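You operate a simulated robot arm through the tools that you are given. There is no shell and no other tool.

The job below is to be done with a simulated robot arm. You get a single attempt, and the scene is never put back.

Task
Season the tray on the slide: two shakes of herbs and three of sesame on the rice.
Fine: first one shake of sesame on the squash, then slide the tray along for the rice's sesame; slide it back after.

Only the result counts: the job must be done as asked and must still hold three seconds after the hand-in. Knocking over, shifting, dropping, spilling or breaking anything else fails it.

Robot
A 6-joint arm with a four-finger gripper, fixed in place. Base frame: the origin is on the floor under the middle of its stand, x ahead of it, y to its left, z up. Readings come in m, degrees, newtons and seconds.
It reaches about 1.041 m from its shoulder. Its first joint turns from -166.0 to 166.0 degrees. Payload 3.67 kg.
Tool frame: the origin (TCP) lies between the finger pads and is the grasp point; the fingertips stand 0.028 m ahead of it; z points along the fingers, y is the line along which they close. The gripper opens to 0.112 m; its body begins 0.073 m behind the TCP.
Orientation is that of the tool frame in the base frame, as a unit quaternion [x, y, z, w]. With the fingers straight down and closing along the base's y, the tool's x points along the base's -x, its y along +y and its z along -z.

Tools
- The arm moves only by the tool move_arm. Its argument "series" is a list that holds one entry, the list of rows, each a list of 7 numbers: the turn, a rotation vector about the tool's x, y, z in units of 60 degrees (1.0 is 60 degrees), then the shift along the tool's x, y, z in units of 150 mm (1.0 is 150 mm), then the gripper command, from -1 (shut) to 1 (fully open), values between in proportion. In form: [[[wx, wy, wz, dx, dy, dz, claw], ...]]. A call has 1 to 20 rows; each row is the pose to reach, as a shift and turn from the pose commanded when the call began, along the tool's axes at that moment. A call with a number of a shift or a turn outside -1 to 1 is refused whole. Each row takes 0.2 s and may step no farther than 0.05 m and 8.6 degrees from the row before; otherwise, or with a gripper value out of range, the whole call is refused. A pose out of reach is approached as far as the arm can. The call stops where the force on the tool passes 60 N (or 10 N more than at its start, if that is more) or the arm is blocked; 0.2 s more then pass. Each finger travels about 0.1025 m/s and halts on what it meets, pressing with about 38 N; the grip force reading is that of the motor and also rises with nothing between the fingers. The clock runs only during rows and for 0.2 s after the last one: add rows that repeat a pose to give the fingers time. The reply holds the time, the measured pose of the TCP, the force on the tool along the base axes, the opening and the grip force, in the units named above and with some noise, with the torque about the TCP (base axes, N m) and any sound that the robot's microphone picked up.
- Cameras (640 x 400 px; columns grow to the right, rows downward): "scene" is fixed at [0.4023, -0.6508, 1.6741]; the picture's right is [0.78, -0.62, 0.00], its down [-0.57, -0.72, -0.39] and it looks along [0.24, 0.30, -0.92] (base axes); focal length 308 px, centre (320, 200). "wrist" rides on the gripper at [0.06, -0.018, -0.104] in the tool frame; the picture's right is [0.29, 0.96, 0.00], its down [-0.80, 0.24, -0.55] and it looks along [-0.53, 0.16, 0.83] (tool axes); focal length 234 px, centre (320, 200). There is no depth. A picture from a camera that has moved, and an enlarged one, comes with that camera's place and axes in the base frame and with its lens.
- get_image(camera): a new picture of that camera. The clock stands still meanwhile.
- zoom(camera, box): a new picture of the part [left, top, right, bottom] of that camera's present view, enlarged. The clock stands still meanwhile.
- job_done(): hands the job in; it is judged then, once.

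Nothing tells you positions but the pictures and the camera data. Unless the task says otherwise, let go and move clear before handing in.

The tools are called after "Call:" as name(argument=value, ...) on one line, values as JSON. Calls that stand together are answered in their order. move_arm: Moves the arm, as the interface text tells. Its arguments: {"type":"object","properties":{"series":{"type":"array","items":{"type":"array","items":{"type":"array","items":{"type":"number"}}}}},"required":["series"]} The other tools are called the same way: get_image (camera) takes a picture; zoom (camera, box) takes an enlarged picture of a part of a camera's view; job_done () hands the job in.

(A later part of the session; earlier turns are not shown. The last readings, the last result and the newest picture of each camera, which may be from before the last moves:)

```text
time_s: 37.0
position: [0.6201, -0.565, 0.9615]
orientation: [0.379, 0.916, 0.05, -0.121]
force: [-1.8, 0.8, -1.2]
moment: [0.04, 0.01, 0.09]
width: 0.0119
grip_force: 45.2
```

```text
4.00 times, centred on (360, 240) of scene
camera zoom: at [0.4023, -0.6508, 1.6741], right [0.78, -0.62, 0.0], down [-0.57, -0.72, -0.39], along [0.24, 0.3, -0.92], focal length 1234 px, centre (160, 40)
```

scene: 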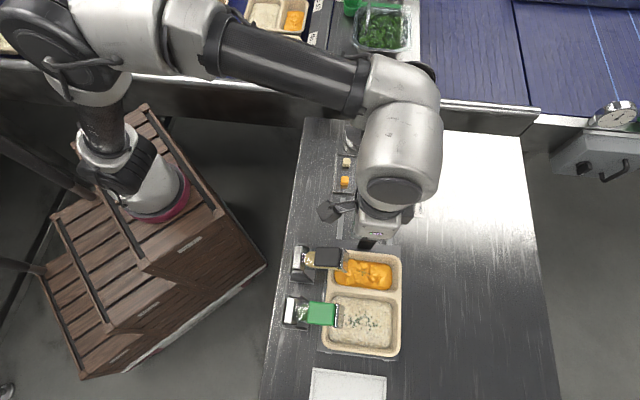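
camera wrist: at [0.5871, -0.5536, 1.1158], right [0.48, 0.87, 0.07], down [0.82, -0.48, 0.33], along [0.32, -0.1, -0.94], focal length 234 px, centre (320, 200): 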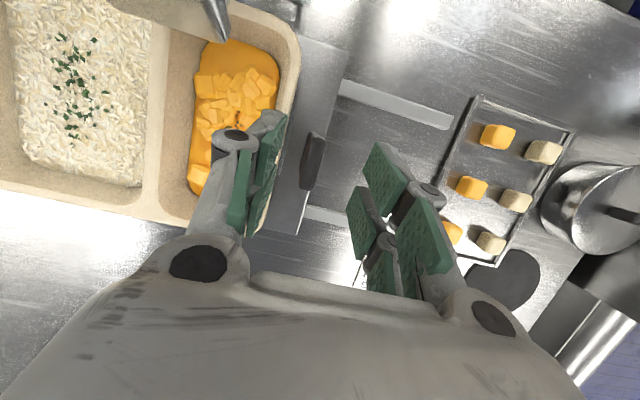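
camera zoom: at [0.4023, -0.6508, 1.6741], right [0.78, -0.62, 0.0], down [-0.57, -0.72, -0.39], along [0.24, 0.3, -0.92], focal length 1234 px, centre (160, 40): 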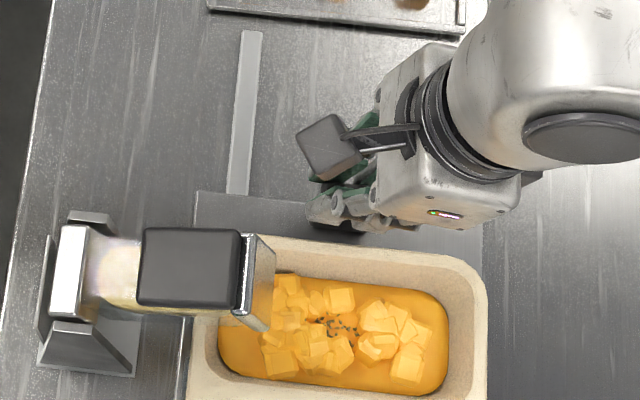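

The handle is gripped (12 mm thick). I'll slide the tray gently along the rails in small increments, watching the force.

Call:
move_arm(series=[[[0, 0, 0, 0, 0.03, 0, -1], [0, 0, 0, 0, 0.07, 0, -1], [0, 0, 0, 0, 0.12, 0, -1], [0, 0, 0, 0, 0.17, 0, -1], [0, 0, 0, 0, 0.2, 0, -1], [0, 0, 0, 0, 0.2, 0, -1]]])

Call:
zoom(camera="scene", box=[290, 150, 450, 370])

```text
time_s: 38.4
position: [0.6411, -0.5454, 0.9615]
orientation: [0.379, 0.916, 0.049, -0.12]
force: [1.7, -2.7, 1.5]
moment: [0.03, -0.05, 0.0]
width: 0.0121
grip_force: 44.6
```

```text
1.82 times, centred on (370, 260) of scene
camera zoom: at [0.4023, -0.6508, 1.6741], right [0.78, -0.62, 0.0], down [-0.57, -0.72, -0.39], along [0.24, 0.3, -0.92], focal length 561 px, centre (229, 91)
```

zoom: 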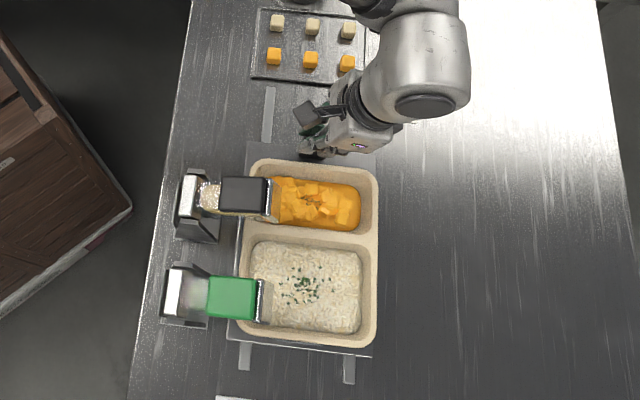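

The tray slides smoothly with only about 3 N. I'll continue along the slide.

Call:
move_arm(series=[[[0, 0, 0, -0.001, 0.03, 0, -1], [0, 0, 0, -0.003, 0.08, 0, -1], [0, 0, 0, -0.005, 0.14, 0, -1], [0, 0, 0, -0.007, 0.2, 0, -1], [0, 0, 0, -0.009, 0.26, 0, -1], [0, 0, 0, -0.01, 0.3, 0, -1], [0, 0, 0, -0.01, 0.32, 0, -1], [0, 0, 0, -0.01, 0.32, 0, -1]]])

Call:
zoom(camera="scene", box=[290, 150, 450, 370])

```text
time_s: 40.2
position: [0.675, -0.5113, 0.9607]
orientation: [0.38, 0.916, 0.05, -0.122]
force: [-17.9, 16.6, -0.1]
moment: [0.46, 0.38, 0.07]
width: 0.012
grip_force: 45.0
```

```text
1.82 times, centred on (370, 260) of scene
camera zoom: at [0.4023, -0.6508, 1.6741], right [0.78, -0.62, 0.0], down [-0.57, -0.72, -0.39], along [0.24, 0.3, -0.92], focal length 561 px, centre (229, 91)
```

zoom: 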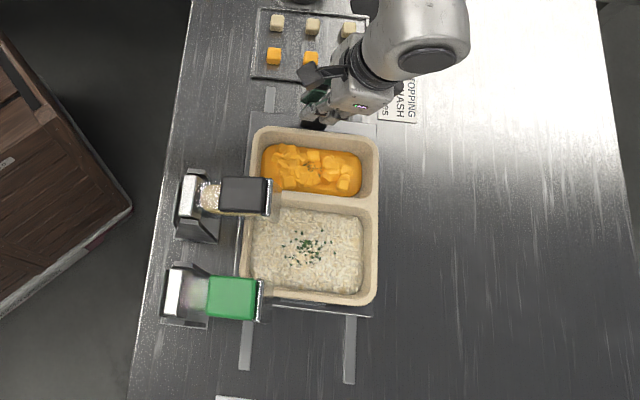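

Side force has built up (about 24 N) because my small sideways correction went the wrong way. I'll ease back sideways by about 1 mm before going on.

Call:
move_arm(series=[[[0, 0, 0, 0.004, 0, 0, -1], [0, 0, 0, 0.008, 0, 0, -1], [0, 0, 0, 0.008, 0, 0, -1]]])

```text
time_s: 41.0
position: [0.6747, -0.5104, 0.9605]
orientation: [0.38, 0.916, 0.05, -0.12]
force: [-13.6, 16.8, -7.3]
moment: [0.52, 0.44, 0.16]
width: 0.012
grip_force: 45.0
```

The side force barely changed, so I want to see what's pressing before moving further.

Call:
get_image(camera="wrist")

Call:
zoom(camera="wrist", box=[230, 80, 410, 260])

Call:
zoom(camera="scene", box=[320, 150, 420, 230])

```text
taken
camera wrist: at [0.6413, -0.5012, 1.0768], right [0.48, 0.87, 0.07], down [0.82, -0.48, 0.33], along [0.32, -0.1, -0.94], focal length 234 px, centre (320, 200)
```

wrist: 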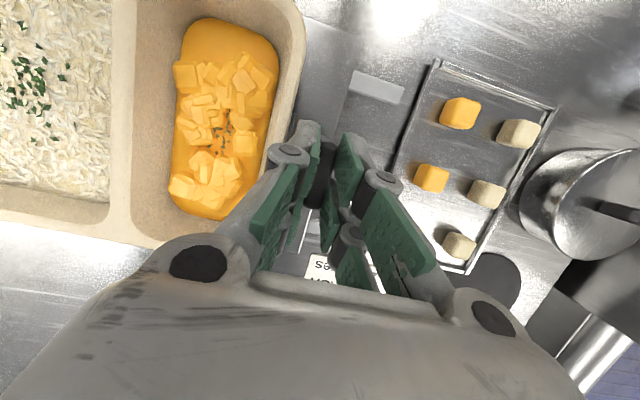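

```text
2.22 times, centred on (320, 170) of wrist
camera zoom: at [0.6413, -0.5012, 1.0768], right [0.48, 0.87, 0.07], down [0.82, -0.48, 0.33], along [0.32, -0.1, -0.94], focal length 520 px, centre (320, 267)
```

zoom: 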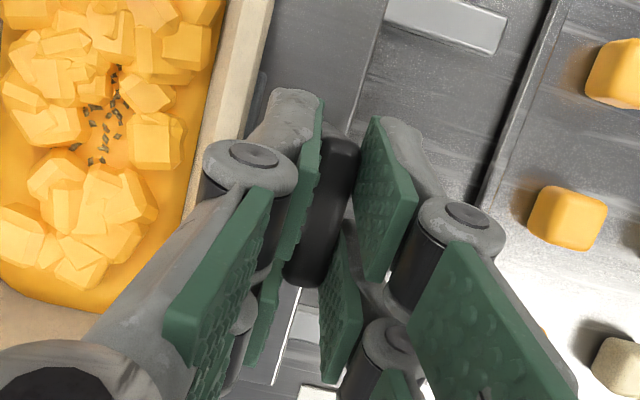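

```text
5.00 times, centred on (370, 190) of scene
camera zoom: at [0.4023, -0.6508, 1.6741], right [0.78, -0.62, 0.0], down [-0.57, -0.72, -0.39], along [0.24, 0.3, -0.92], focal length 1542 px, centre (70, 250)
```

zoom: 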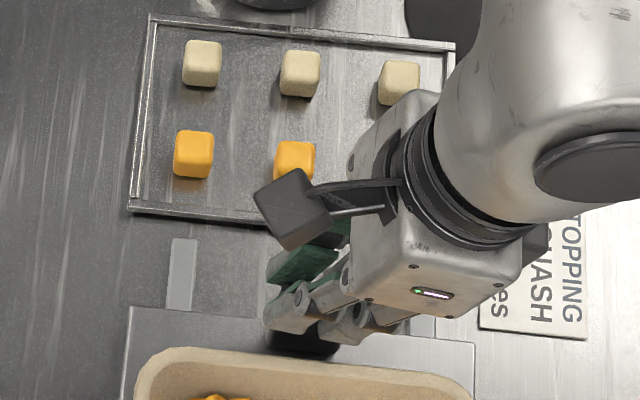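

Nothing else is touching; it's just side load between the handle and grip. I'll ease another 1.5 mm back sideways at constant height.

Call:
move_arm(series=[[[0, 0, 0, 0.0045, 0, 0.0022, -1], [0, 0, 0, 0.0091, 0, 0.0045, -1], [0, 0, 0, 0.0091, 0, 0.0045, -1]]])

```text
time_s: 41.8
position: [0.6752, -0.5109, 0.9613]
orientation: [0.38, 0.916, 0.048, -0.12]
force: [-0.4, 1.7, -4.3]
moment: [0.2, 0.18, 0.09]
width: 0.0123
grip_force: 44.8
```

Side load is gone. I'll continue the last ~3.5 cm, watching for the end stop.

Call:
move_arm(series=[[[0, 0, 0, 0.001, 0.04, 0, -1], [0, 0, 0, 0.002, 0.09, 0, -1], [0, 0, 0, 0.003, 0.14, 0, -1], [0, 0, 0, 0.003, 0.18, 0, -1], [0, 0, 0, 0.003, 0.18, 0, -1]]])

Call:
zoom(camera="scene", box=[290, 150, 450, 370])

```text
time_s: 43.0
position: [0.6938, -0.492, 0.9611]
orientation: [0.379, 0.916, 0.049, -0.119]
force: [17.0, -14.6, 9.2]
moment: [0.3, 0.28, 0.02]
width: 0.012
grip_force: 45.3
```

```text
1.82 times, centred on (370, 260) of scene
camera zoom: at [0.4023, -0.6508, 1.6741], right [0.78, -0.62, 0.0], down [-0.57, -0.72, -0.39], along [0.24, 0.3, -0.92], focal length 561 px, centre (229, 91)
```

zoom: 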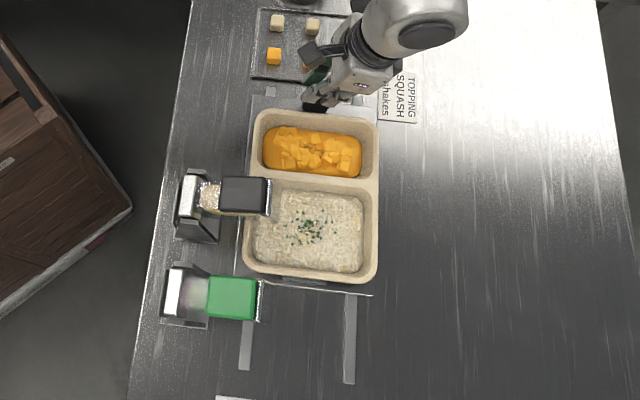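

The tray has moved about 104 mm, so about 10 mm remains to put the rice where the squash was. I'll take out the sideways load and finish the slide.

Call:
move_arm(series=[[[0, 0, 0, -0.006, 0, -0.002, -1], [0, 0, 0, -0.006, 0.03, -0.002, -1], [0, 0, 0, -0.006, 0.062, -0.002, -1], [0, 0, 0, -0.006, 0.062, -0.002, -1]]])

Call:
zoom(camera="scene", box=[290, 150, 450, 370])

Call:
get_image(camera="scene")

```text
time_s: 44.0
position: [0.6978, -0.4878, 0.9616]
orientation: [0.38, 0.916, 0.048, -0.121]
force: [-8.2, -39.3, 16.7]
moment: [-1.12, -0.05, 0.58]
width: 0.0121
grip_force: 44.8
```

```text
1.82 times, centred on (370, 260) of scene
camera zoom: at [0.4023, -0.6508, 1.6741], right [0.78, -0.62, 0.0], down [-0.57, -0.72, -0.39], along [0.24, 0.3, -0.92], focal length 561 px, centre (229, 91)
```

zoom: 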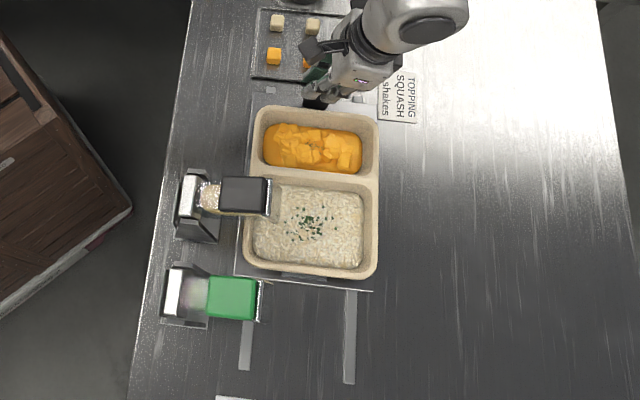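

```text
taken
```

scene: 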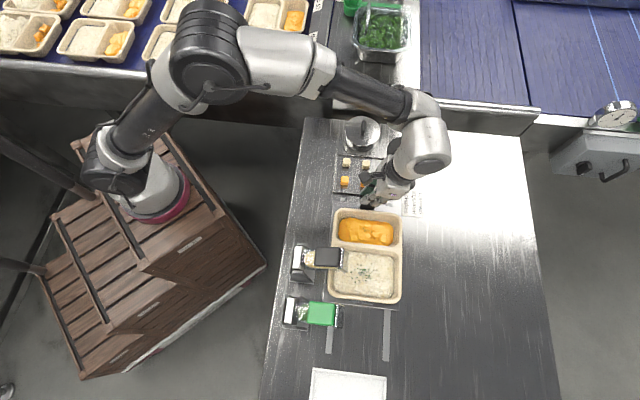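

The slide has reached its end stop (about 34 N resisting at 110 mm of travel), and the rice sits where the squash was. I'll relax the push before letting go.

Call:
move_arm(series=[[[0, 0, 0, -0.004, -0.006, -0.001, -1], [0, 0, 0, -0.007, -0.011, -0.002, -1], [0, 0, 0, -0.007, -0.011, -0.002, -1]]])

```text
time_s: 44.8
position: [0.6981, -0.4878, 0.9613]
orientation: [0.379, 0.916, 0.049, -0.121]
force: [-18.7, -33.9, 12.6]
moment: [-1.21, 0.1, 0.09]
width: 0.0119
grip_force: 44.5
```

Call:
move_arm(series=[[[0, 0, 0, -0.002, -0.008, -0.001, -1], [0, 0, 0, -0.004, -0.016, -0.001, -1], [0, 0, 0, -0.004, -0.016, -0.001, -1]]])

```text
time_s: 45.6
position: [0.6973, -0.4884, 0.9609]
orientation: [0.379, 0.916, 0.05, -0.121]
force: [-20.0, -16.2, 11.0]
moment: [-0.04, 1.02, 0.15]
width: 0.0119
grip_force: 45.1
```

Call:
move_arm(series=[[[0, 0, 0, 0.0005, -0.006, -0.002, -1], [0, 0, 0, 0.001, -0.012, -0.004, -1], [0, 0, 0, 0.001, -0.012, -0.004, -1]]])

```text
time_s: 46.4
position: [0.6979, -0.4882, 0.9619]
orientation: [0.38, 0.916, 0.051, -0.121]
force: [-7.9, 8.4, -8.6]
moment: [-0.7, -0.65, -0.09]
width: 0.0121
grip_force: 45.2
```

The push is relieved at the stop. I'll open the fingers and lift straight up off the handle.

Call:
move_arm(series=[[[0, 0, 0, 0, 0, 0, -0.5], [0, 0, 0, 0, 0, 0, -0.2], [0, 0, 0, 0, 0, 0, -0.15], [0, 0, 0, 0.02, 0, -0.08, -0.15], [0, 0, 0, 0.06, 0, -0.22, -0.15], [0, 0, 0, 0.12, 0, -0.45, -0.15], [0, 0, 0, 0.2, 0, -0.75, -0.15], [0, 0, 0, 0.2, 0, -0.75, -0.15]]])

Call:
zoom(camera="scene", box=[290, 150, 450, 370])

Call:
get_image(camera="wrist")

```text
time_s: 48.2
position: [0.6988, -0.4907, 1.079]
orientation: [0.379, 0.916, 0.049, -0.121]
force: [0.5, -0.7, 0.1]
moment: [0.03, 0.01, -0.03]
width: 0.0477
grip_force: 0.0
```

```text
1.82 times, centred on (370, 260) of scene
camera zoom: at [0.4023, -0.6508, 1.6741], right [0.78, -0.62, 0.0], down [-0.57, -0.72, -0.39], along [0.24, 0.3, -0.92], focal length 561 px, centre (229, 91)
```

zoom: 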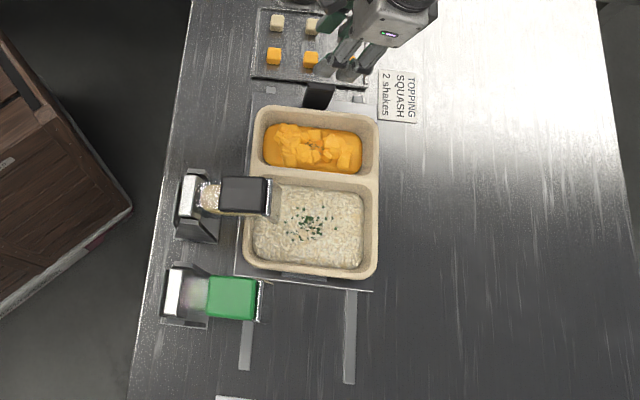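

```text
taken
camera wrist: at [0.6649, -0.4802, 1.1943], right [0.48, 0.87, 0.07], down [0.82, -0.48, 0.33], along [0.32, -0.1, -0.94], focal length 234 px, centre (320, 200)
```

wrist: 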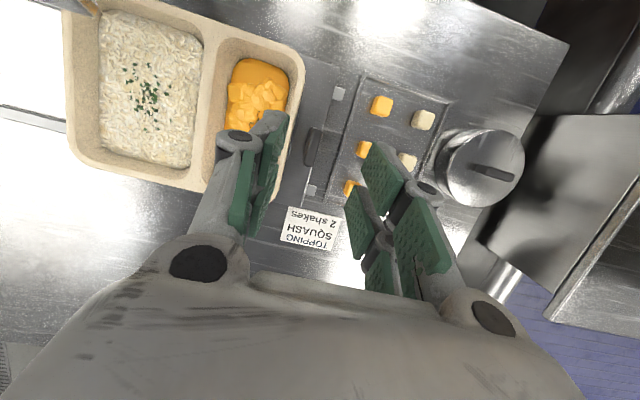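

The tray stays put at the end stop with the rice under the sesame dispenser. I'll rise, straighten the gripper, shut it and head back to the sesame pad.

Call:
move_arm(series=[[[0, -0.083, 0, 0.03, 0, -0.11, -0.5], [0, -0.167, 0, 0.06, -0.1, -0.22, -1], [0, -0.25, 0, 0.086, -0.25, -0.322, -1], [0, -0.25, 0, 0.086, -0.4, -0.322, -1], [0, -0.25, 0, 0.086, -0.4, -0.322, -1]]])

```text
time_s: 49.4
position: [0.6559, -0.5315, 1.1266]
orientation: [0.383, 0.924, -0.001, -0.001]
force: [0.5, 0.0, -0.2]
moment: [-0.04, -0.02, -0.02]
width: 0.0002
grip_force: 35.9
```

Call:
move_arm(series=[[[0, 0, 0, 0.164, -0.209, 0, -1], [0, 0, 0, 0.328, -0.418, 0, -1], [0, 0, 0, 0.491, -0.626, 0, -1], [0, 0, 0, 0.655, -0.835, 0, -1], [0, 0, 0, 0.655, -0.835, 0.1, -1], [0, 0, 0, 0.655, -0.835, 0.214, -1], [0, 0, 0, 0.655, -0.835, 0.214, -1]]])

Call:
zoom(camera="wrist", box=[230, 30, 410, 190])

Call:
zoom(camera="scene", box=[275, 200, 435, 330])

```text
time_s: 51.0
position: [0.4985, -0.5512, 1.0952]
orientation: [0.383, 0.924, 0.0, 0.0]
force: [-1.1, 0.2, 0.4]
moment: [0.01, 0.01, 0.0]
width: 0.0
grip_force: 36.2
```

```text
2.50 times, centred on (320, 110) of wrist
camera zoom: at [0.4435, -0.5205, 1.1989], right [0.47, 0.88, 0.0], down [0.73, -0.39, 0.55], along [0.49, -0.26, -0.83], focal length 585 px, centre (320, 425)
```

zoom: 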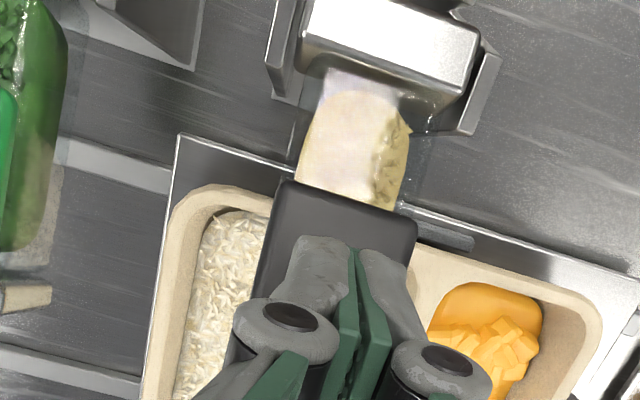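

```text
3.08 times, centred on (355, 265) of scene
camera zoom: at [0.4023, -0.6508, 1.6741], right [0.78, -0.62, 0.0], down [-0.57, -0.72, -0.39], along [0.24, 0.3, -0.92], focal length 949 px, centre (212, 0)
```

zoom: 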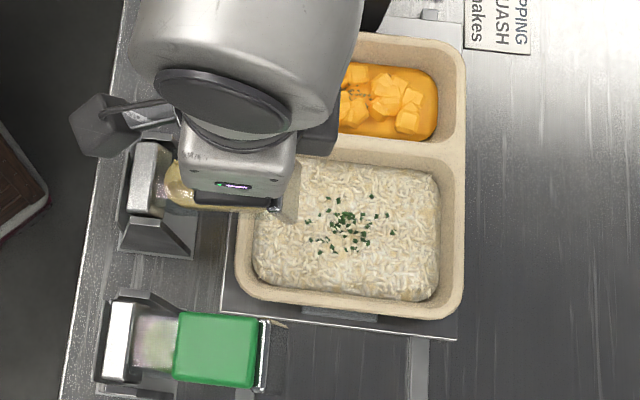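

The sesame pad is lined up over the rice. First sesame press on the rice, same arc.

Call:
move_arm(series=[[[0, 0, 0, 0, 0, 0.085, -1], [0, 0, 0, 0, 0, 0.176, -1], [0, 0, 0, -0.027, 0, 0.23, -1], [0, 0, 0, -0.06, 0, 0.283, -1], [0, 0, 0, -0.087, 0, 0.323, -1], [0, 0, 0, -0.11, 0, 0.376, -1], [0, 0, 0, -0.13, 0, 0.403, -1], [0, 0, 0, -0.145, 0, 0.443, -1], [0, 0, 0, -0.15, 0, 0.46, -1], [0, 0, 0, -0.15, 0, 0.46, -1]]])

Call:
zoom(camera="scene", box=[330, 240, 410, 300])

```text
time_s: 53.2
position: [0.5124, -0.5673, 1.0269]
orientation: [0.383, 0.924, 0.0, 0.0]
force: [2.6, -3.4, 4.8]
moment: [0.0, 0.0, 0.02]
width: 0.006
grip_force: 35.9
```

```text
6.67 times, centred on (370, 270) of scene
camera zoom: at [0.4023, -0.6508, 1.6741], right [0.78, -0.62, 0.0], down [-0.57, -0.72, -0.39], along [0.24, 0.3, -0.92], focal length 2056 px, centre (-13, -267)
```

zoom: 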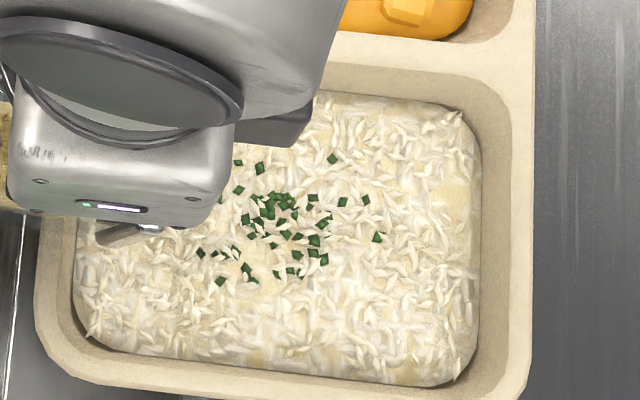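

No sesame visible on the rice yet; the lever isn't quite at its stop. I'll press a few millimetres further.

Call:
move_arm(series=[[[0, 0, 0, -0.002, 0, 0.015, -1], [0, 0, 0, -0.003, 0, 0.028, -1], [0, 0, 0, -0.003, 0, 0.028, -1]]])

Call:
zoom(camera="scene", box=[330, 240, 410, 300])

```text
time_s: 54.0
position: [0.5132, -0.5684, 1.0237]
orientation: [0.382, 0.924, -0.001, 0.0]
force: [-0.5, -4.1, 19.2]
moment: [0.25, 0.38, 0.04]
width: 0.0062
grip_force: 35.7
```

```text
6.67 times, centred on (370, 270) of scene
camera zoom: at [0.4023, -0.6508, 1.6741], right [0.78, -0.62, 0.0], down [-0.57, -0.72, -0.39], along [0.24, 0.3, -0.92], focal length 2056 px, centre (-13, -267)
```

zoom: 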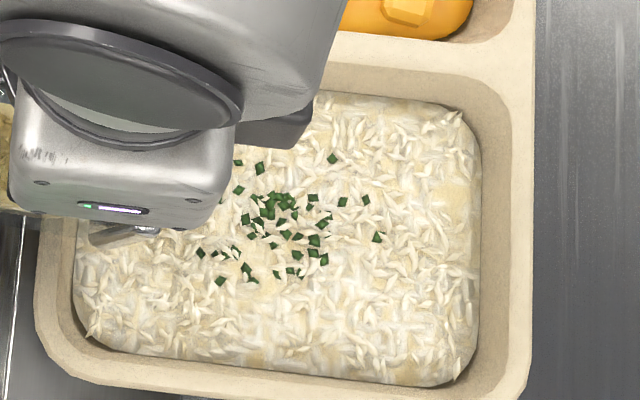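

Call:
zoom(camera="scene", box=[350, 260, 390, 285])

Call:
zoom(camera="scene", box=[340, 215, 400, 255])

Call:
get_image(camera="wrist")

```text
16.00 times, centred on (370, 272) of scene
camera zoom: at [0.4023, -0.6508, 1.6741], right [0.78, -0.62, 0.0], down [-0.57, -0.72, -0.39], along [0.24, 0.3, -0.92], focal length 4935 px, centre (-480, -960)
```

zoom: 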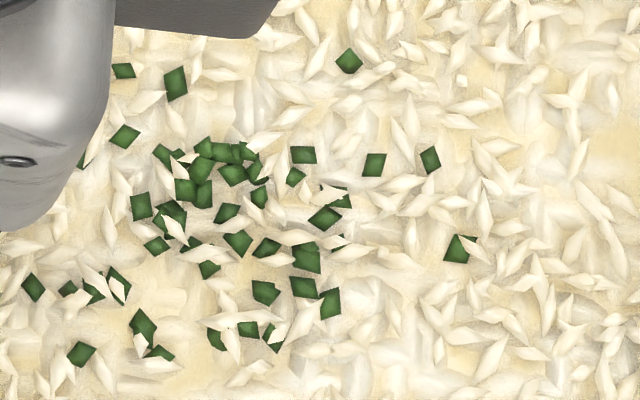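

```text
10.00 times, centred on (370, 235) of scene
camera zoom: at [0.4023, -0.6508, 1.6741], right [0.78, -0.62, 0.0], down [-0.57, -0.72, -0.39], along [0.24, 0.3, -0.92], focal length 3084 px, centre (-180, -150)
```

zoom: 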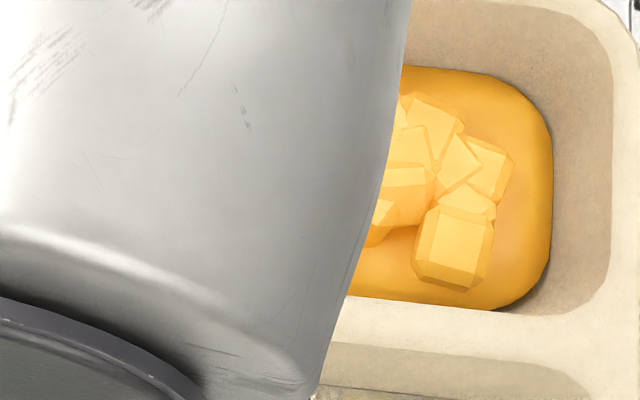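

```text
taken
camera wrist: at [0.4587, -0.5376, 1.1275], right [0.47, 0.88, 0.0], down [0.73, -0.39, 0.56], along [0.49, -0.26, -0.83], focal length 234 px, centre (320, 200)
```

wrist: 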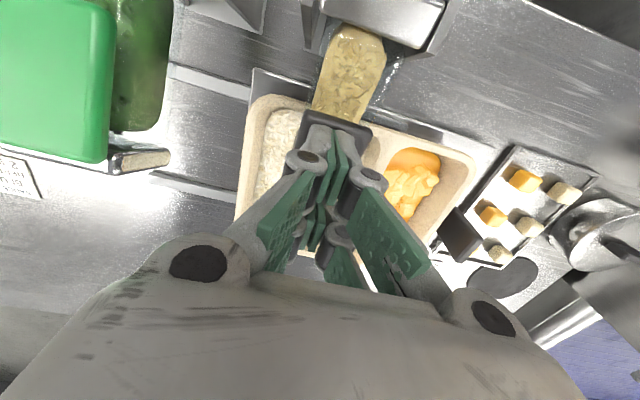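

Still only herbs on the rice, so the lever hasn't quite tripped. I'll press another 1–2 mm, as the first sesame shake came at about 35 N.

Call:
move_arm(series=[[[0, 0, 0, 0, 0, 0.007, -1], [0, 0, 0, 0, 0, 0.012, -1], [0, 0, 0, 0, 0, 0.012, -1]]])

Call:
zoom(camera="scene", box=[330, 240, 410, 300])

```text
time_s: 54.8
position: [0.513, -0.568, 1.0238]
orientation: [0.383, 0.924, -0.003, 0.002]
force: [2.1, -10.4, 56.5]
moment: [0.74, 0.97, 0.17]
width: 0.0059
grip_force: 36.1
```

```text
6.67 times, centred on (370, 270) of scene
camera zoom: at [0.4023, -0.6508, 1.6741], right [0.78, -0.62, 0.0], down [-0.57, -0.72, -0.39], along [0.24, 0.3, -0.92], focal length 2056 px, centre (-13, -267)
```

zoom: 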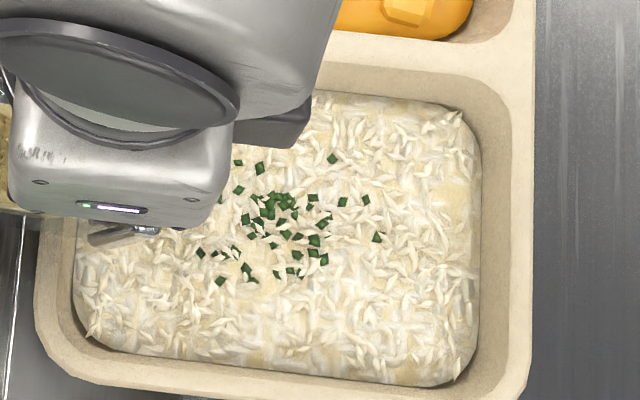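

The lever is at its hard stop in the same pose as the first sesame shake, yet I can't make out sesame on the rice; pale seeds could be hard to see against it. I'll look at higher magnification.

Call:
zoom(camera="scene", box=[356, 262, 376, 275])

Call:
zoom(camera="scene", box=[356, 272, 376, 285])

Call:
zoom(camera="scene", box=[374, 262, 394, 275])

```text
16.00 times, centred on (366, 268) of scene
camera zoom: at [0.4023, -0.6508, 1.6741], right [0.78, -0.62, 0.0], down [-0.57, -0.72, -0.39], along [0.24, 0.3, -0.92], focal length 4935 px, centre (-416, -896)
```

zoom: 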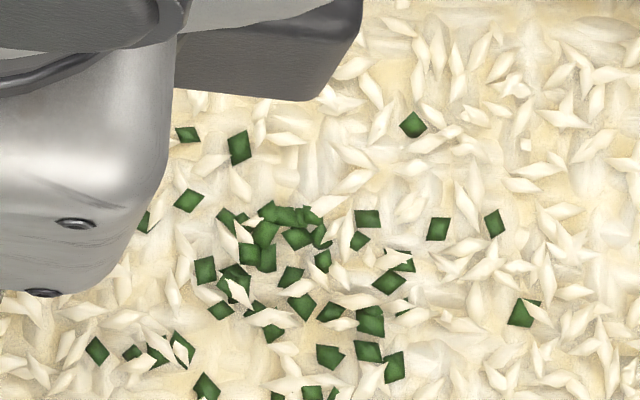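

```text
16.00 times, centred on (366, 278) of scene
camera zoom: at [0.4023, -0.6508, 1.6741], right [0.78, -0.62, 0.0], down [-0.57, -0.72, -0.39], along [0.24, 0.3, -0.92], focal length 4935 px, centre (-416, -1056)
```

zoom: 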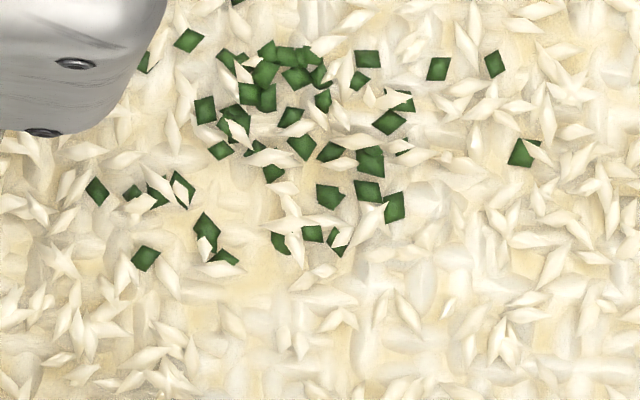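

```text
16.00 times, centred on (384, 268) of scene
camera zoom: at [0.4023, -0.6508, 1.6741], right [0.78, -0.62, 0.0], down [-0.57, -0.72, -0.39], along [0.24, 0.3, -0.92], focal length 4935 px, centre (-704, -896)
```

zoom: 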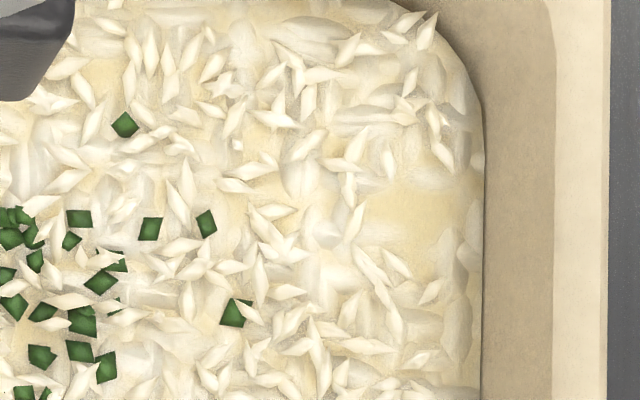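

I see no sesame there at all. I'll release the lever smoothly and then inspect the rice and the squash closely from the wrist camera before pressing again.

Call:
move_arm(series=[[[0, 0, 0, 0.002, 0, -0.03, -1], [0, 0, 0, 0.008, 0, -0.06, -1], [0, 0, 0, 0.023, 0, -0.094, -1], [0, 0, 0, 0.043, 0, -0.121, -1], [0, 0, 0, 0.066, 0, -0.174, -1], [0, 0, 0, 0.093, 0, -0.214, -1], [0, 0, 0, 0.126, 0, -0.267, -1], [0, 0, 0, 0.153, 0, -0.34, -1], [0, 0, 0, 0.153, 0, -0.44, -1], [0, 0, 0, 0.153, 0, -0.5, -1], [0, 0, 0, 0.153, 0, -0.5, -1]]])

Call:
zoom(camera="scene", box=[330, 240, 410, 300])

Call:
zoom(camera="scene", box=[330, 205, 410, 255])

Call:
get_image(camera="wrist")

```text
time_s: 57.2
position: [0.4971, -0.5524, 1.0965]
orientation: [0.382, 0.924, 0.0, 0.0]
force: [0.6, -0.2, 0.1]
moment: [-0.03, 0.01, 0.01]
width: 0.0
grip_force: 36.4
```

```text
6.67 times, centred on (370, 270) of scene
camera zoom: at [0.4023, -0.6508, 1.6741], right [0.78, -0.62, 0.0], down [-0.57, -0.72, -0.39], along [0.24, 0.3, -0.92], focal length 2056 px, centre (-13, -267)
```

zoom: 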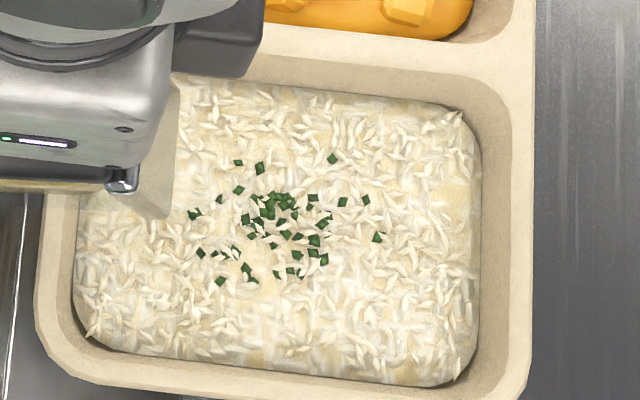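

```text
8.00 times, centred on (370, 230) of scene
camera zoom: at [0.4023, -0.6508, 1.6741], right [0.78, -0.62, 0.0], down [-0.57, -0.72, -0.39], along [0.24, 0.3, -0.92], focal length 2468 px, centre (-80, -40)
```

zoom: 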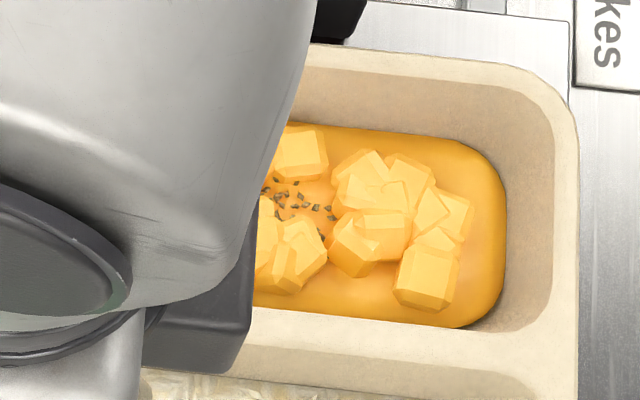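

```text
taken
camera wrist: at [0.4433, -0.522, 1.1995], right [0.47, 0.88, 0.0], down [0.73, -0.39, 0.55], along [0.49, -0.26, -0.83], focal length 234 px, centre (320, 200)
```

wrist: 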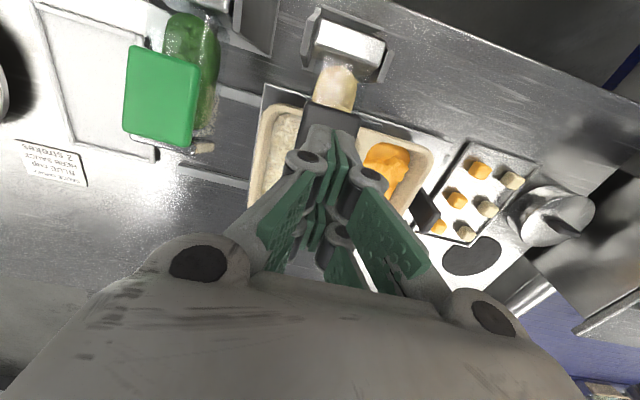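

The squash still shows its specks but the rice shows none from this press. I'll back the arm away to inspect the whole area, including the rim and bench, for where any sesame may have gone.

Call:
move_arm(series=[[[0, 0, 0, 0, 0, -0.3, -1], [0, 0, 0, -0.1, 0.25, -0.45, -1], [0, 0, 0, -0.25, 0.5, -0.45, -1], [0, 0, 0, -0.4, 0.75, -0.45, -1], [0, 0, 0, -0.55, 1.0, -0.45, -1], [0, 0, 0, -0.55, 1.0, -0.45, -1]]])

Call:
get_image(camera="wrist")

Call:
zoom(camera="scene", box=[280, 230, 420, 330])

Call:
zoom(camera="wrist", box=[110, 0, 330, 170])

```text
time_s: 58.6
position: [0.6619, -0.5035, 1.1646]
orientation: [0.382, 0.924, 0.0, 0.001]
force: [-0.6, -0.4, -0.3]
moment: [-0.01, 0.01, 0.02]
width: 0.0
grip_force: 36.2
```

```text
taken
camera wrist: at [0.6077, -0.4735, 1.2686], right [0.47, 0.88, 0.0], down [0.73, -0.39, 0.55], along [0.49, -0.26, -0.83], focal length 234 px, centre (320, 200)
```

wrist: 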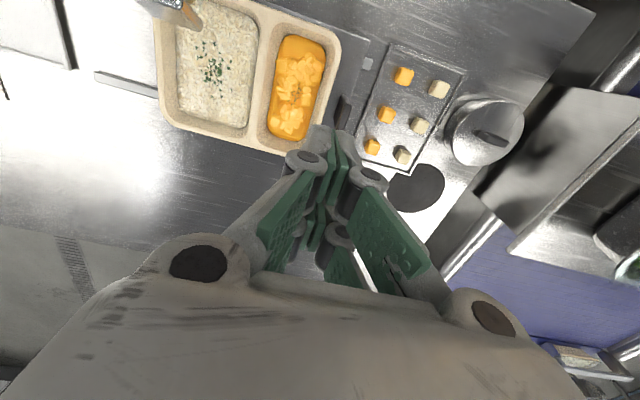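

```text
4.00 times, centred on (350, 280) of scene
camera zoom: at [0.4023, -0.6508, 1.6741], right [0.78, -0.62, 0.0], down [-0.57, -0.72, -0.39], along [0.24, 0.3, -0.92], focal length 1234 px, centre (200, -120)
```

zoom: 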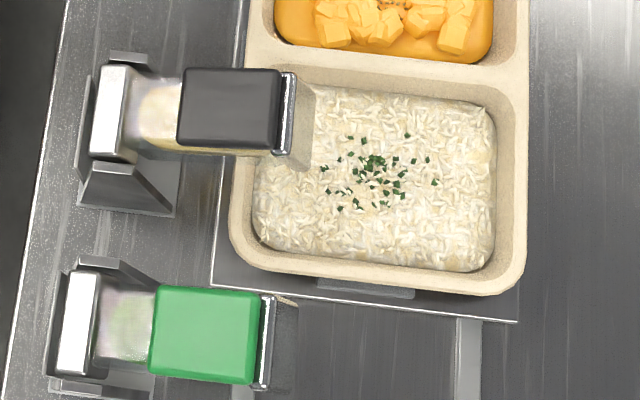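

```text
2.35 times, centred on (220, 85) of wrist
camera zoom: at [0.6077, -0.4735, 1.2686], right [0.47, 0.88, 0.0], down [0.73, -0.39, 0.55], along [0.49, -0.26, -0.83], focal length 551 px, centre (555, 471)
```

zoom: 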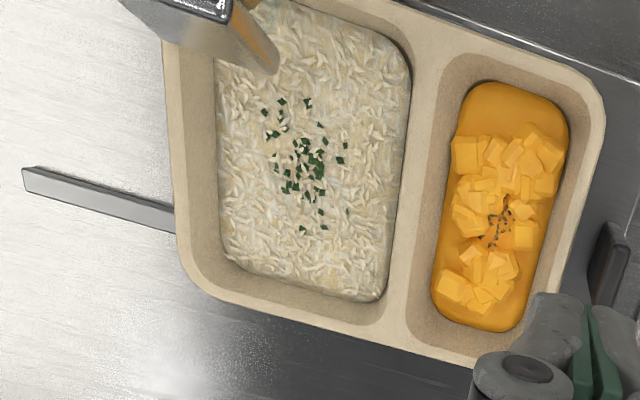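

Call:
zoom(camera="wrist", box=[185, 25, 255, 95])

Call:
zoom(camera="wrist", box=[265, 40, 335, 140])

Call:
zoom(camera="scene", box=[350, 262, 380, 284])

Call:
zoom(camera="scene", box=[345, 218, 385, 248])

```text
5.71 times, centred on (220, 60) of wrist
camera zoom: at [0.6077, -0.4735, 1.2686], right [0.47, 0.88, 0.0], down [0.73, -0.39, 0.55], along [0.49, -0.26, -0.83], focal length 1338 px, centre (891, 1000)
```

zoom: 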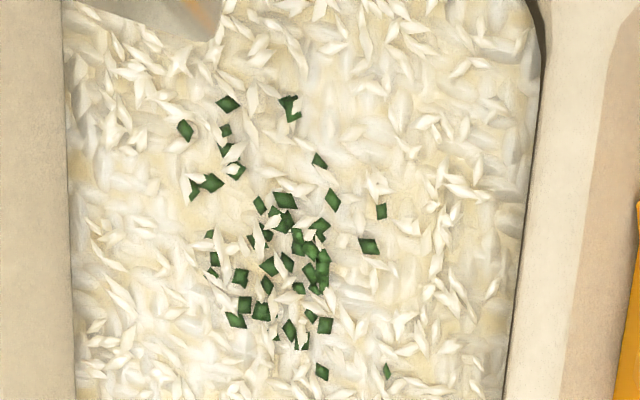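

```text
4.00 times, centred on (300, 90) of wrist
camera zoom: at [0.6077, -0.4735, 1.2686], right [0.47, 0.88, 0.0], down [0.73, -0.39, 0.55], along [0.49, -0.26, -0.83], focal length 937 px, centre (400, 640)
```

zoom: 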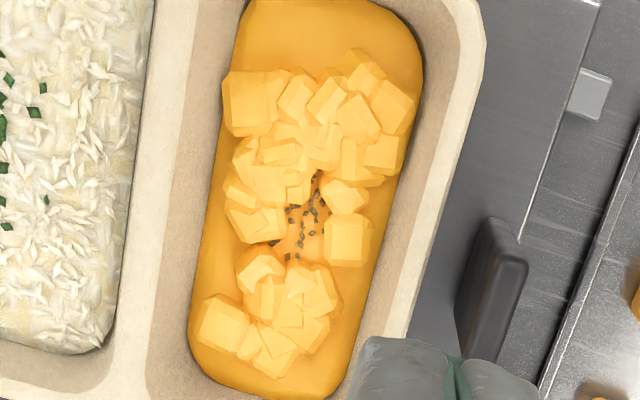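

```text
16.00 times, centred on (365, 273) of scene
camera zoom: at [0.4023, -0.6508, 1.6741], right [0.78, -0.62, 0.0], down [-0.57, -0.72, -0.39], along [0.24, 0.3, -0.92], focal length 4935 px, centre (-400, -968)
```

zoom: 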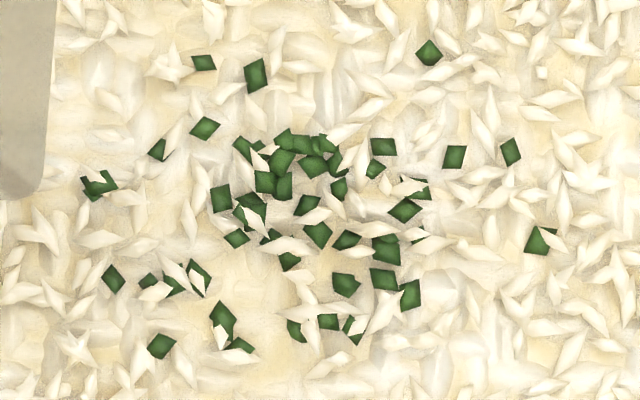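

```text
13.33 times, centred on (365, 233) of scene
camera zoom: at [0.4023, -0.6508, 1.6741], right [0.78, -0.62, 0.0], down [-0.57, -0.72, -0.39], along [0.24, 0.3, -0.92], focal length 4113 px, centre (-280, -240)
```

zoom: 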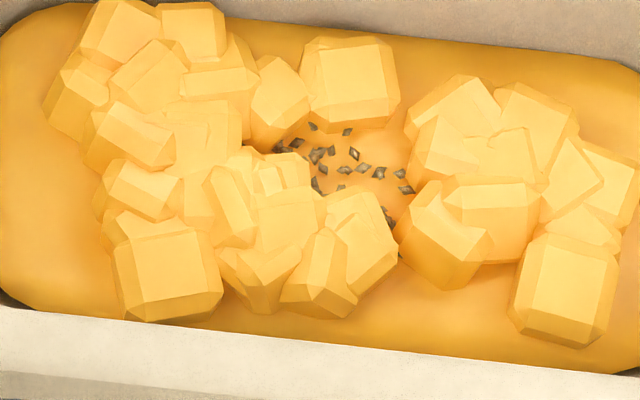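

Several views agree: the squash has its one shake, the rice has two shakes' worth of herbs (about 48 flecks) and no sesame, so that press delivered nothing visible. I'll go back to the sesame pad and press again while watching closely.

Call:
move_arm(series=[[[0, 0, 0, 0.14, -0.25, 0, -1], [0, 0, 0, 0.28, -0.5, 0, -1], [0, 0, 0, 0.42, -0.75, 0, -1], [0, 0, 0, 0.55, -1.0, 0, -1], [0, 0, 0, 0.55, -1.0, 0.25, -1], [0, 0, 0, 0.55, -1.0, 0.45, -1], [0, 0, 0, 0.55, -1.0, 0.45, -1]]])

Call:
zoom(camera="wrist", box=[270, 60, 390, 180])

Call:
zoom(camera="scene", box=[275, 235, 355, 285])

```text
time_s: 60.2
position: [0.4967, -0.5497, 1.0967]
orientation: [0.382, 0.924, 0.001, 0.0]
force: [0.2, 0.7, 0.0]
moment: [0.01, -0.02, -0.02]
width: 0.0
grip_force: 35.8
```

```text
3.33 times, centred on (330, 120) of wrist
camera zoom: at [0.4437, -0.5196, 1.2002], right [0.47, 0.88, 0.0], down [0.73, -0.39, 0.55], along [0.49, -0.26, -0.83], focal length 781 px, centre (287, 467)
```

zoom: 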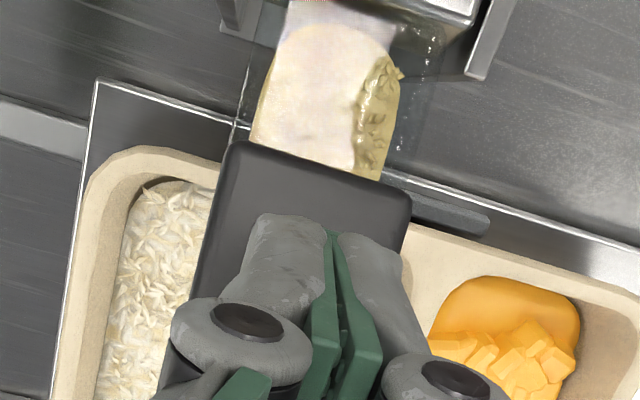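

```text
8.00 times, centred on (315, 260) of scene
camera zoom: at [0.4023, -0.6508, 1.6741], right [0.78, -0.62, 0.0], down [-0.57, -0.72, -0.39], along [0.24, 0.3, -0.92], focal length 2468 px, centre (360, -280)
```

zoom: 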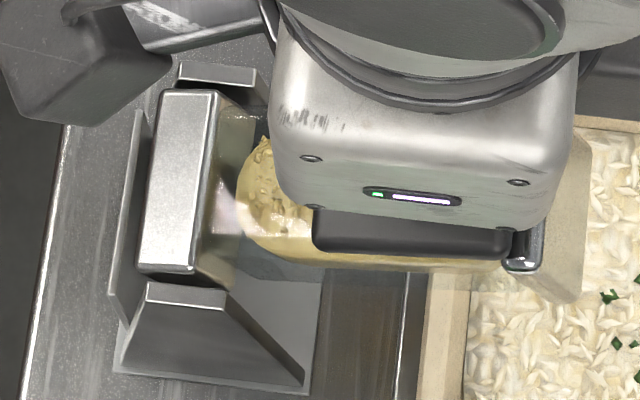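

The sesame lever is fully back up, matching the initial picture. Pressing again along the same arc.

Call:
move_arm(series=[[[0, 0, 0, 0, 0, 0.085, -1], [0, 0, 0, 0, 0, 0.186, -1], [0, 0, 0, -0.027, 0, 0.24, -1], [0, 0, 0, -0.06, 0, 0.293, -1], [0, 0, 0, -0.087, 0, 0.333, -1], [0, 0, 0, -0.11, 0, 0.386, -1], [0, 0, 0, -0.13, 0, 0.413, -1], [0, 0, 0, -0.145, 0, 0.453, -1], [0, 0, 0, -0.15, 0, 0.47, -1], [0, 0, 0, -0.15, 0, 0.47, -1]]])

Call:
zoom(camera="scene", box=[330, 240, 410, 300])

```text
time_s: 62.4
position: [0.5125, -0.5674, 1.025]
orientation: [0.382, 0.924, 0.0, 0.0]
force: [2.2, -1.3, 4.3]
moment: [0.04, 0.0, -0.01]
width: 0.0057
grip_force: 35.7
```

```text
6.67 times, centred on (370, 270) of scene
camera zoom: at [0.4023, -0.6508, 1.6741], right [0.78, -0.62, 0.0], down [-0.57, -0.72, -0.39], along [0.24, 0.3, -0.92], focal length 2056 px, centre (-13, -267)
```

zoom: 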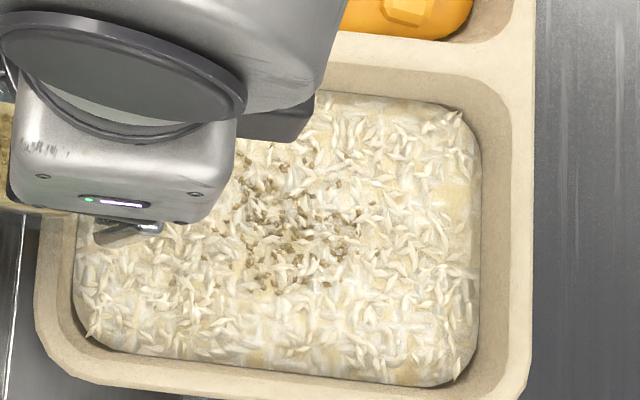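

Something new: the rice now shows brown sesame seeds. I'll look closely at what is there before doing anything else.

Call:
zoom(camera="scene", box=[350, 260, 380, 284])

Call:
zoom(camera="scene", box=[360, 258, 400, 288])

Call:
zoom(camera="scene", box=[335, 215, 415, 255])

```text
16.00 times, centred on (365, 272) of scene
camera zoom: at [0.4023, -0.6508, 1.6741], right [0.78, -0.62, 0.0], down [-0.57, -0.72, -0.39], along [0.24, 0.3, -0.92], focal length 4935 px, centre (-400, -952)
```

zoom: 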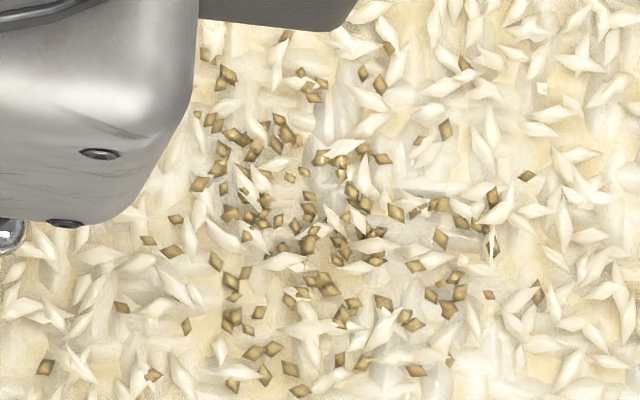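

```text
13.33 times, centred on (380, 273) of scene
camera zoom: at [0.4023, -0.6508, 1.6741], right [0.78, -0.62, 0.0], down [-0.57, -0.72, -0.39], along [0.24, 0.3, -0.92], focal length 4113 px, centre (-480, -773)
```

zoom: 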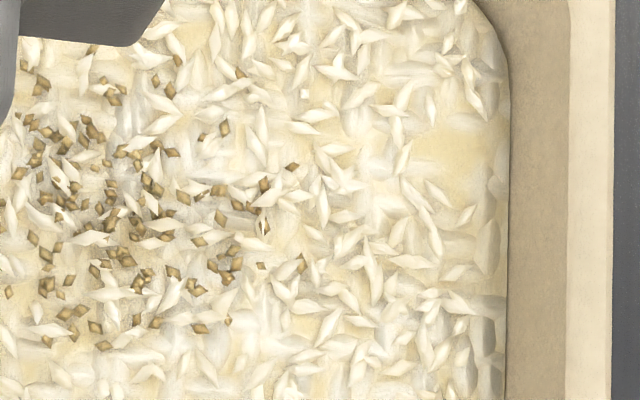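

```text
8.00 times, centred on (375, 235) of scene
camera zoom: at [0.4023, -0.6508, 1.6741], right [0.78, -0.62, 0.0], down [-0.57, -0.72, -0.39], along [0.24, 0.3, -0.92], focal length 2468 px, centre (-120, -80)
```

zoom: 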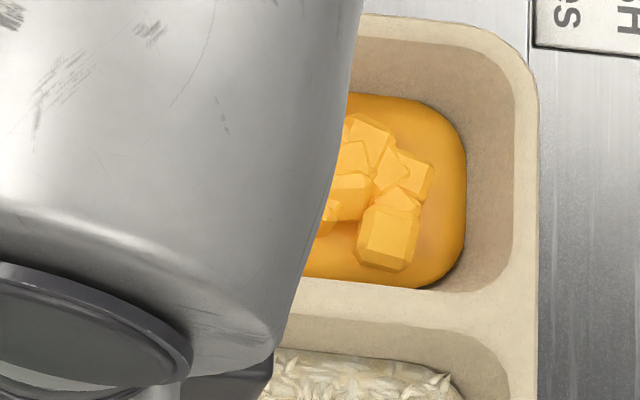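

The rice now shows sesame only (herb flecks no longer drawn), so the display switches between seasonings and I need a careful count. I'll release the lever and count seeds with the arm out of the way.

Call:
move_arm(series=[[[0, 0, 0, 0.005, 0, -0.02, -1], [0, 0, 0, 0.02, 0, -0.054, -1], [0, 0, 0, 0.04, 0, -0.081, -1], [0, 0, 0, 0.063, 0, -0.134, -1], [0, 0, 0, 0.09, 0, -0.174, -1], [0, 0, 0, 0.123, 0, -0.227, -1], [0, 0, 0, 0.15, 0, -0.3, -1], [0, 0, 0, 0.15, 0, -0.4, -1], [0, 0, 0, 0.15, 0, -0.47, -1], [0, 0, 0, 0.15, 0, -0.47, -1]]])

Call:
zoom(camera="scene", box=[350, 260, 380, 284])

Call:
zoom(camera="scene", box=[330, 240, 410, 300])

```text
time_s: 64.6
position: [0.4982, -0.5507, 1.0963]
orientation: [0.383, 0.924, -0.001, 0.0]
force: [0.6, 0.1, -0.6]
moment: [-0.02, 0.0, -0.04]
width: 0.0003
grip_force: 35.6
```

```text
16.00 times, centred on (365, 272) of scene
camera zoom: at [0.4023, -0.6508, 1.6741], right [0.78, -0.62, 0.0], down [-0.57, -0.72, -0.39], along [0.24, 0.3, -0.92], focal length 4935 px, centre (-400, -952)
```

zoom: 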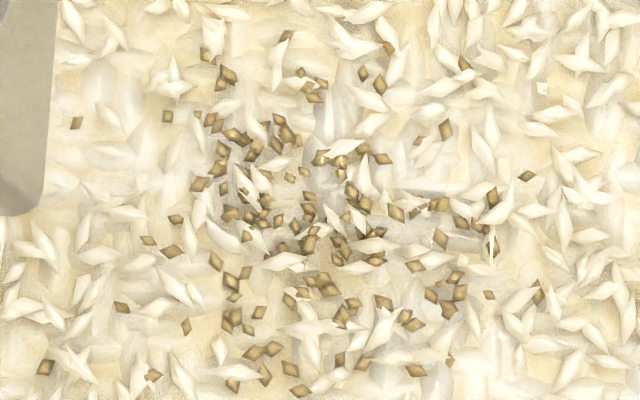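

```text
6.67 times, centred on (370, 270) of scene
camera zoom: at [0.4023, -0.6508, 1.6741], right [0.78, -0.62, 0.0], down [-0.57, -0.72, -0.39], along [0.24, 0.3, -0.92], focal length 2056 px, centre (-13, -267)
```

zoom: 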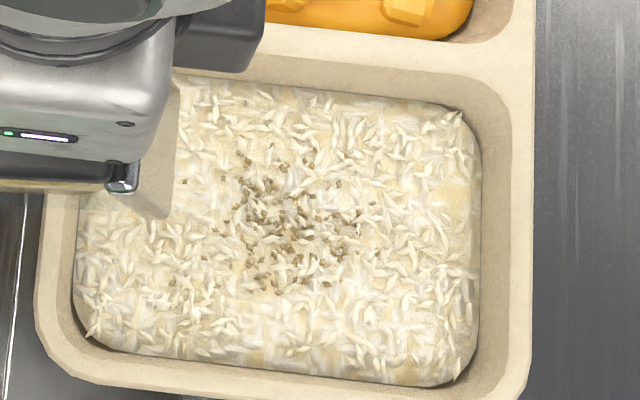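

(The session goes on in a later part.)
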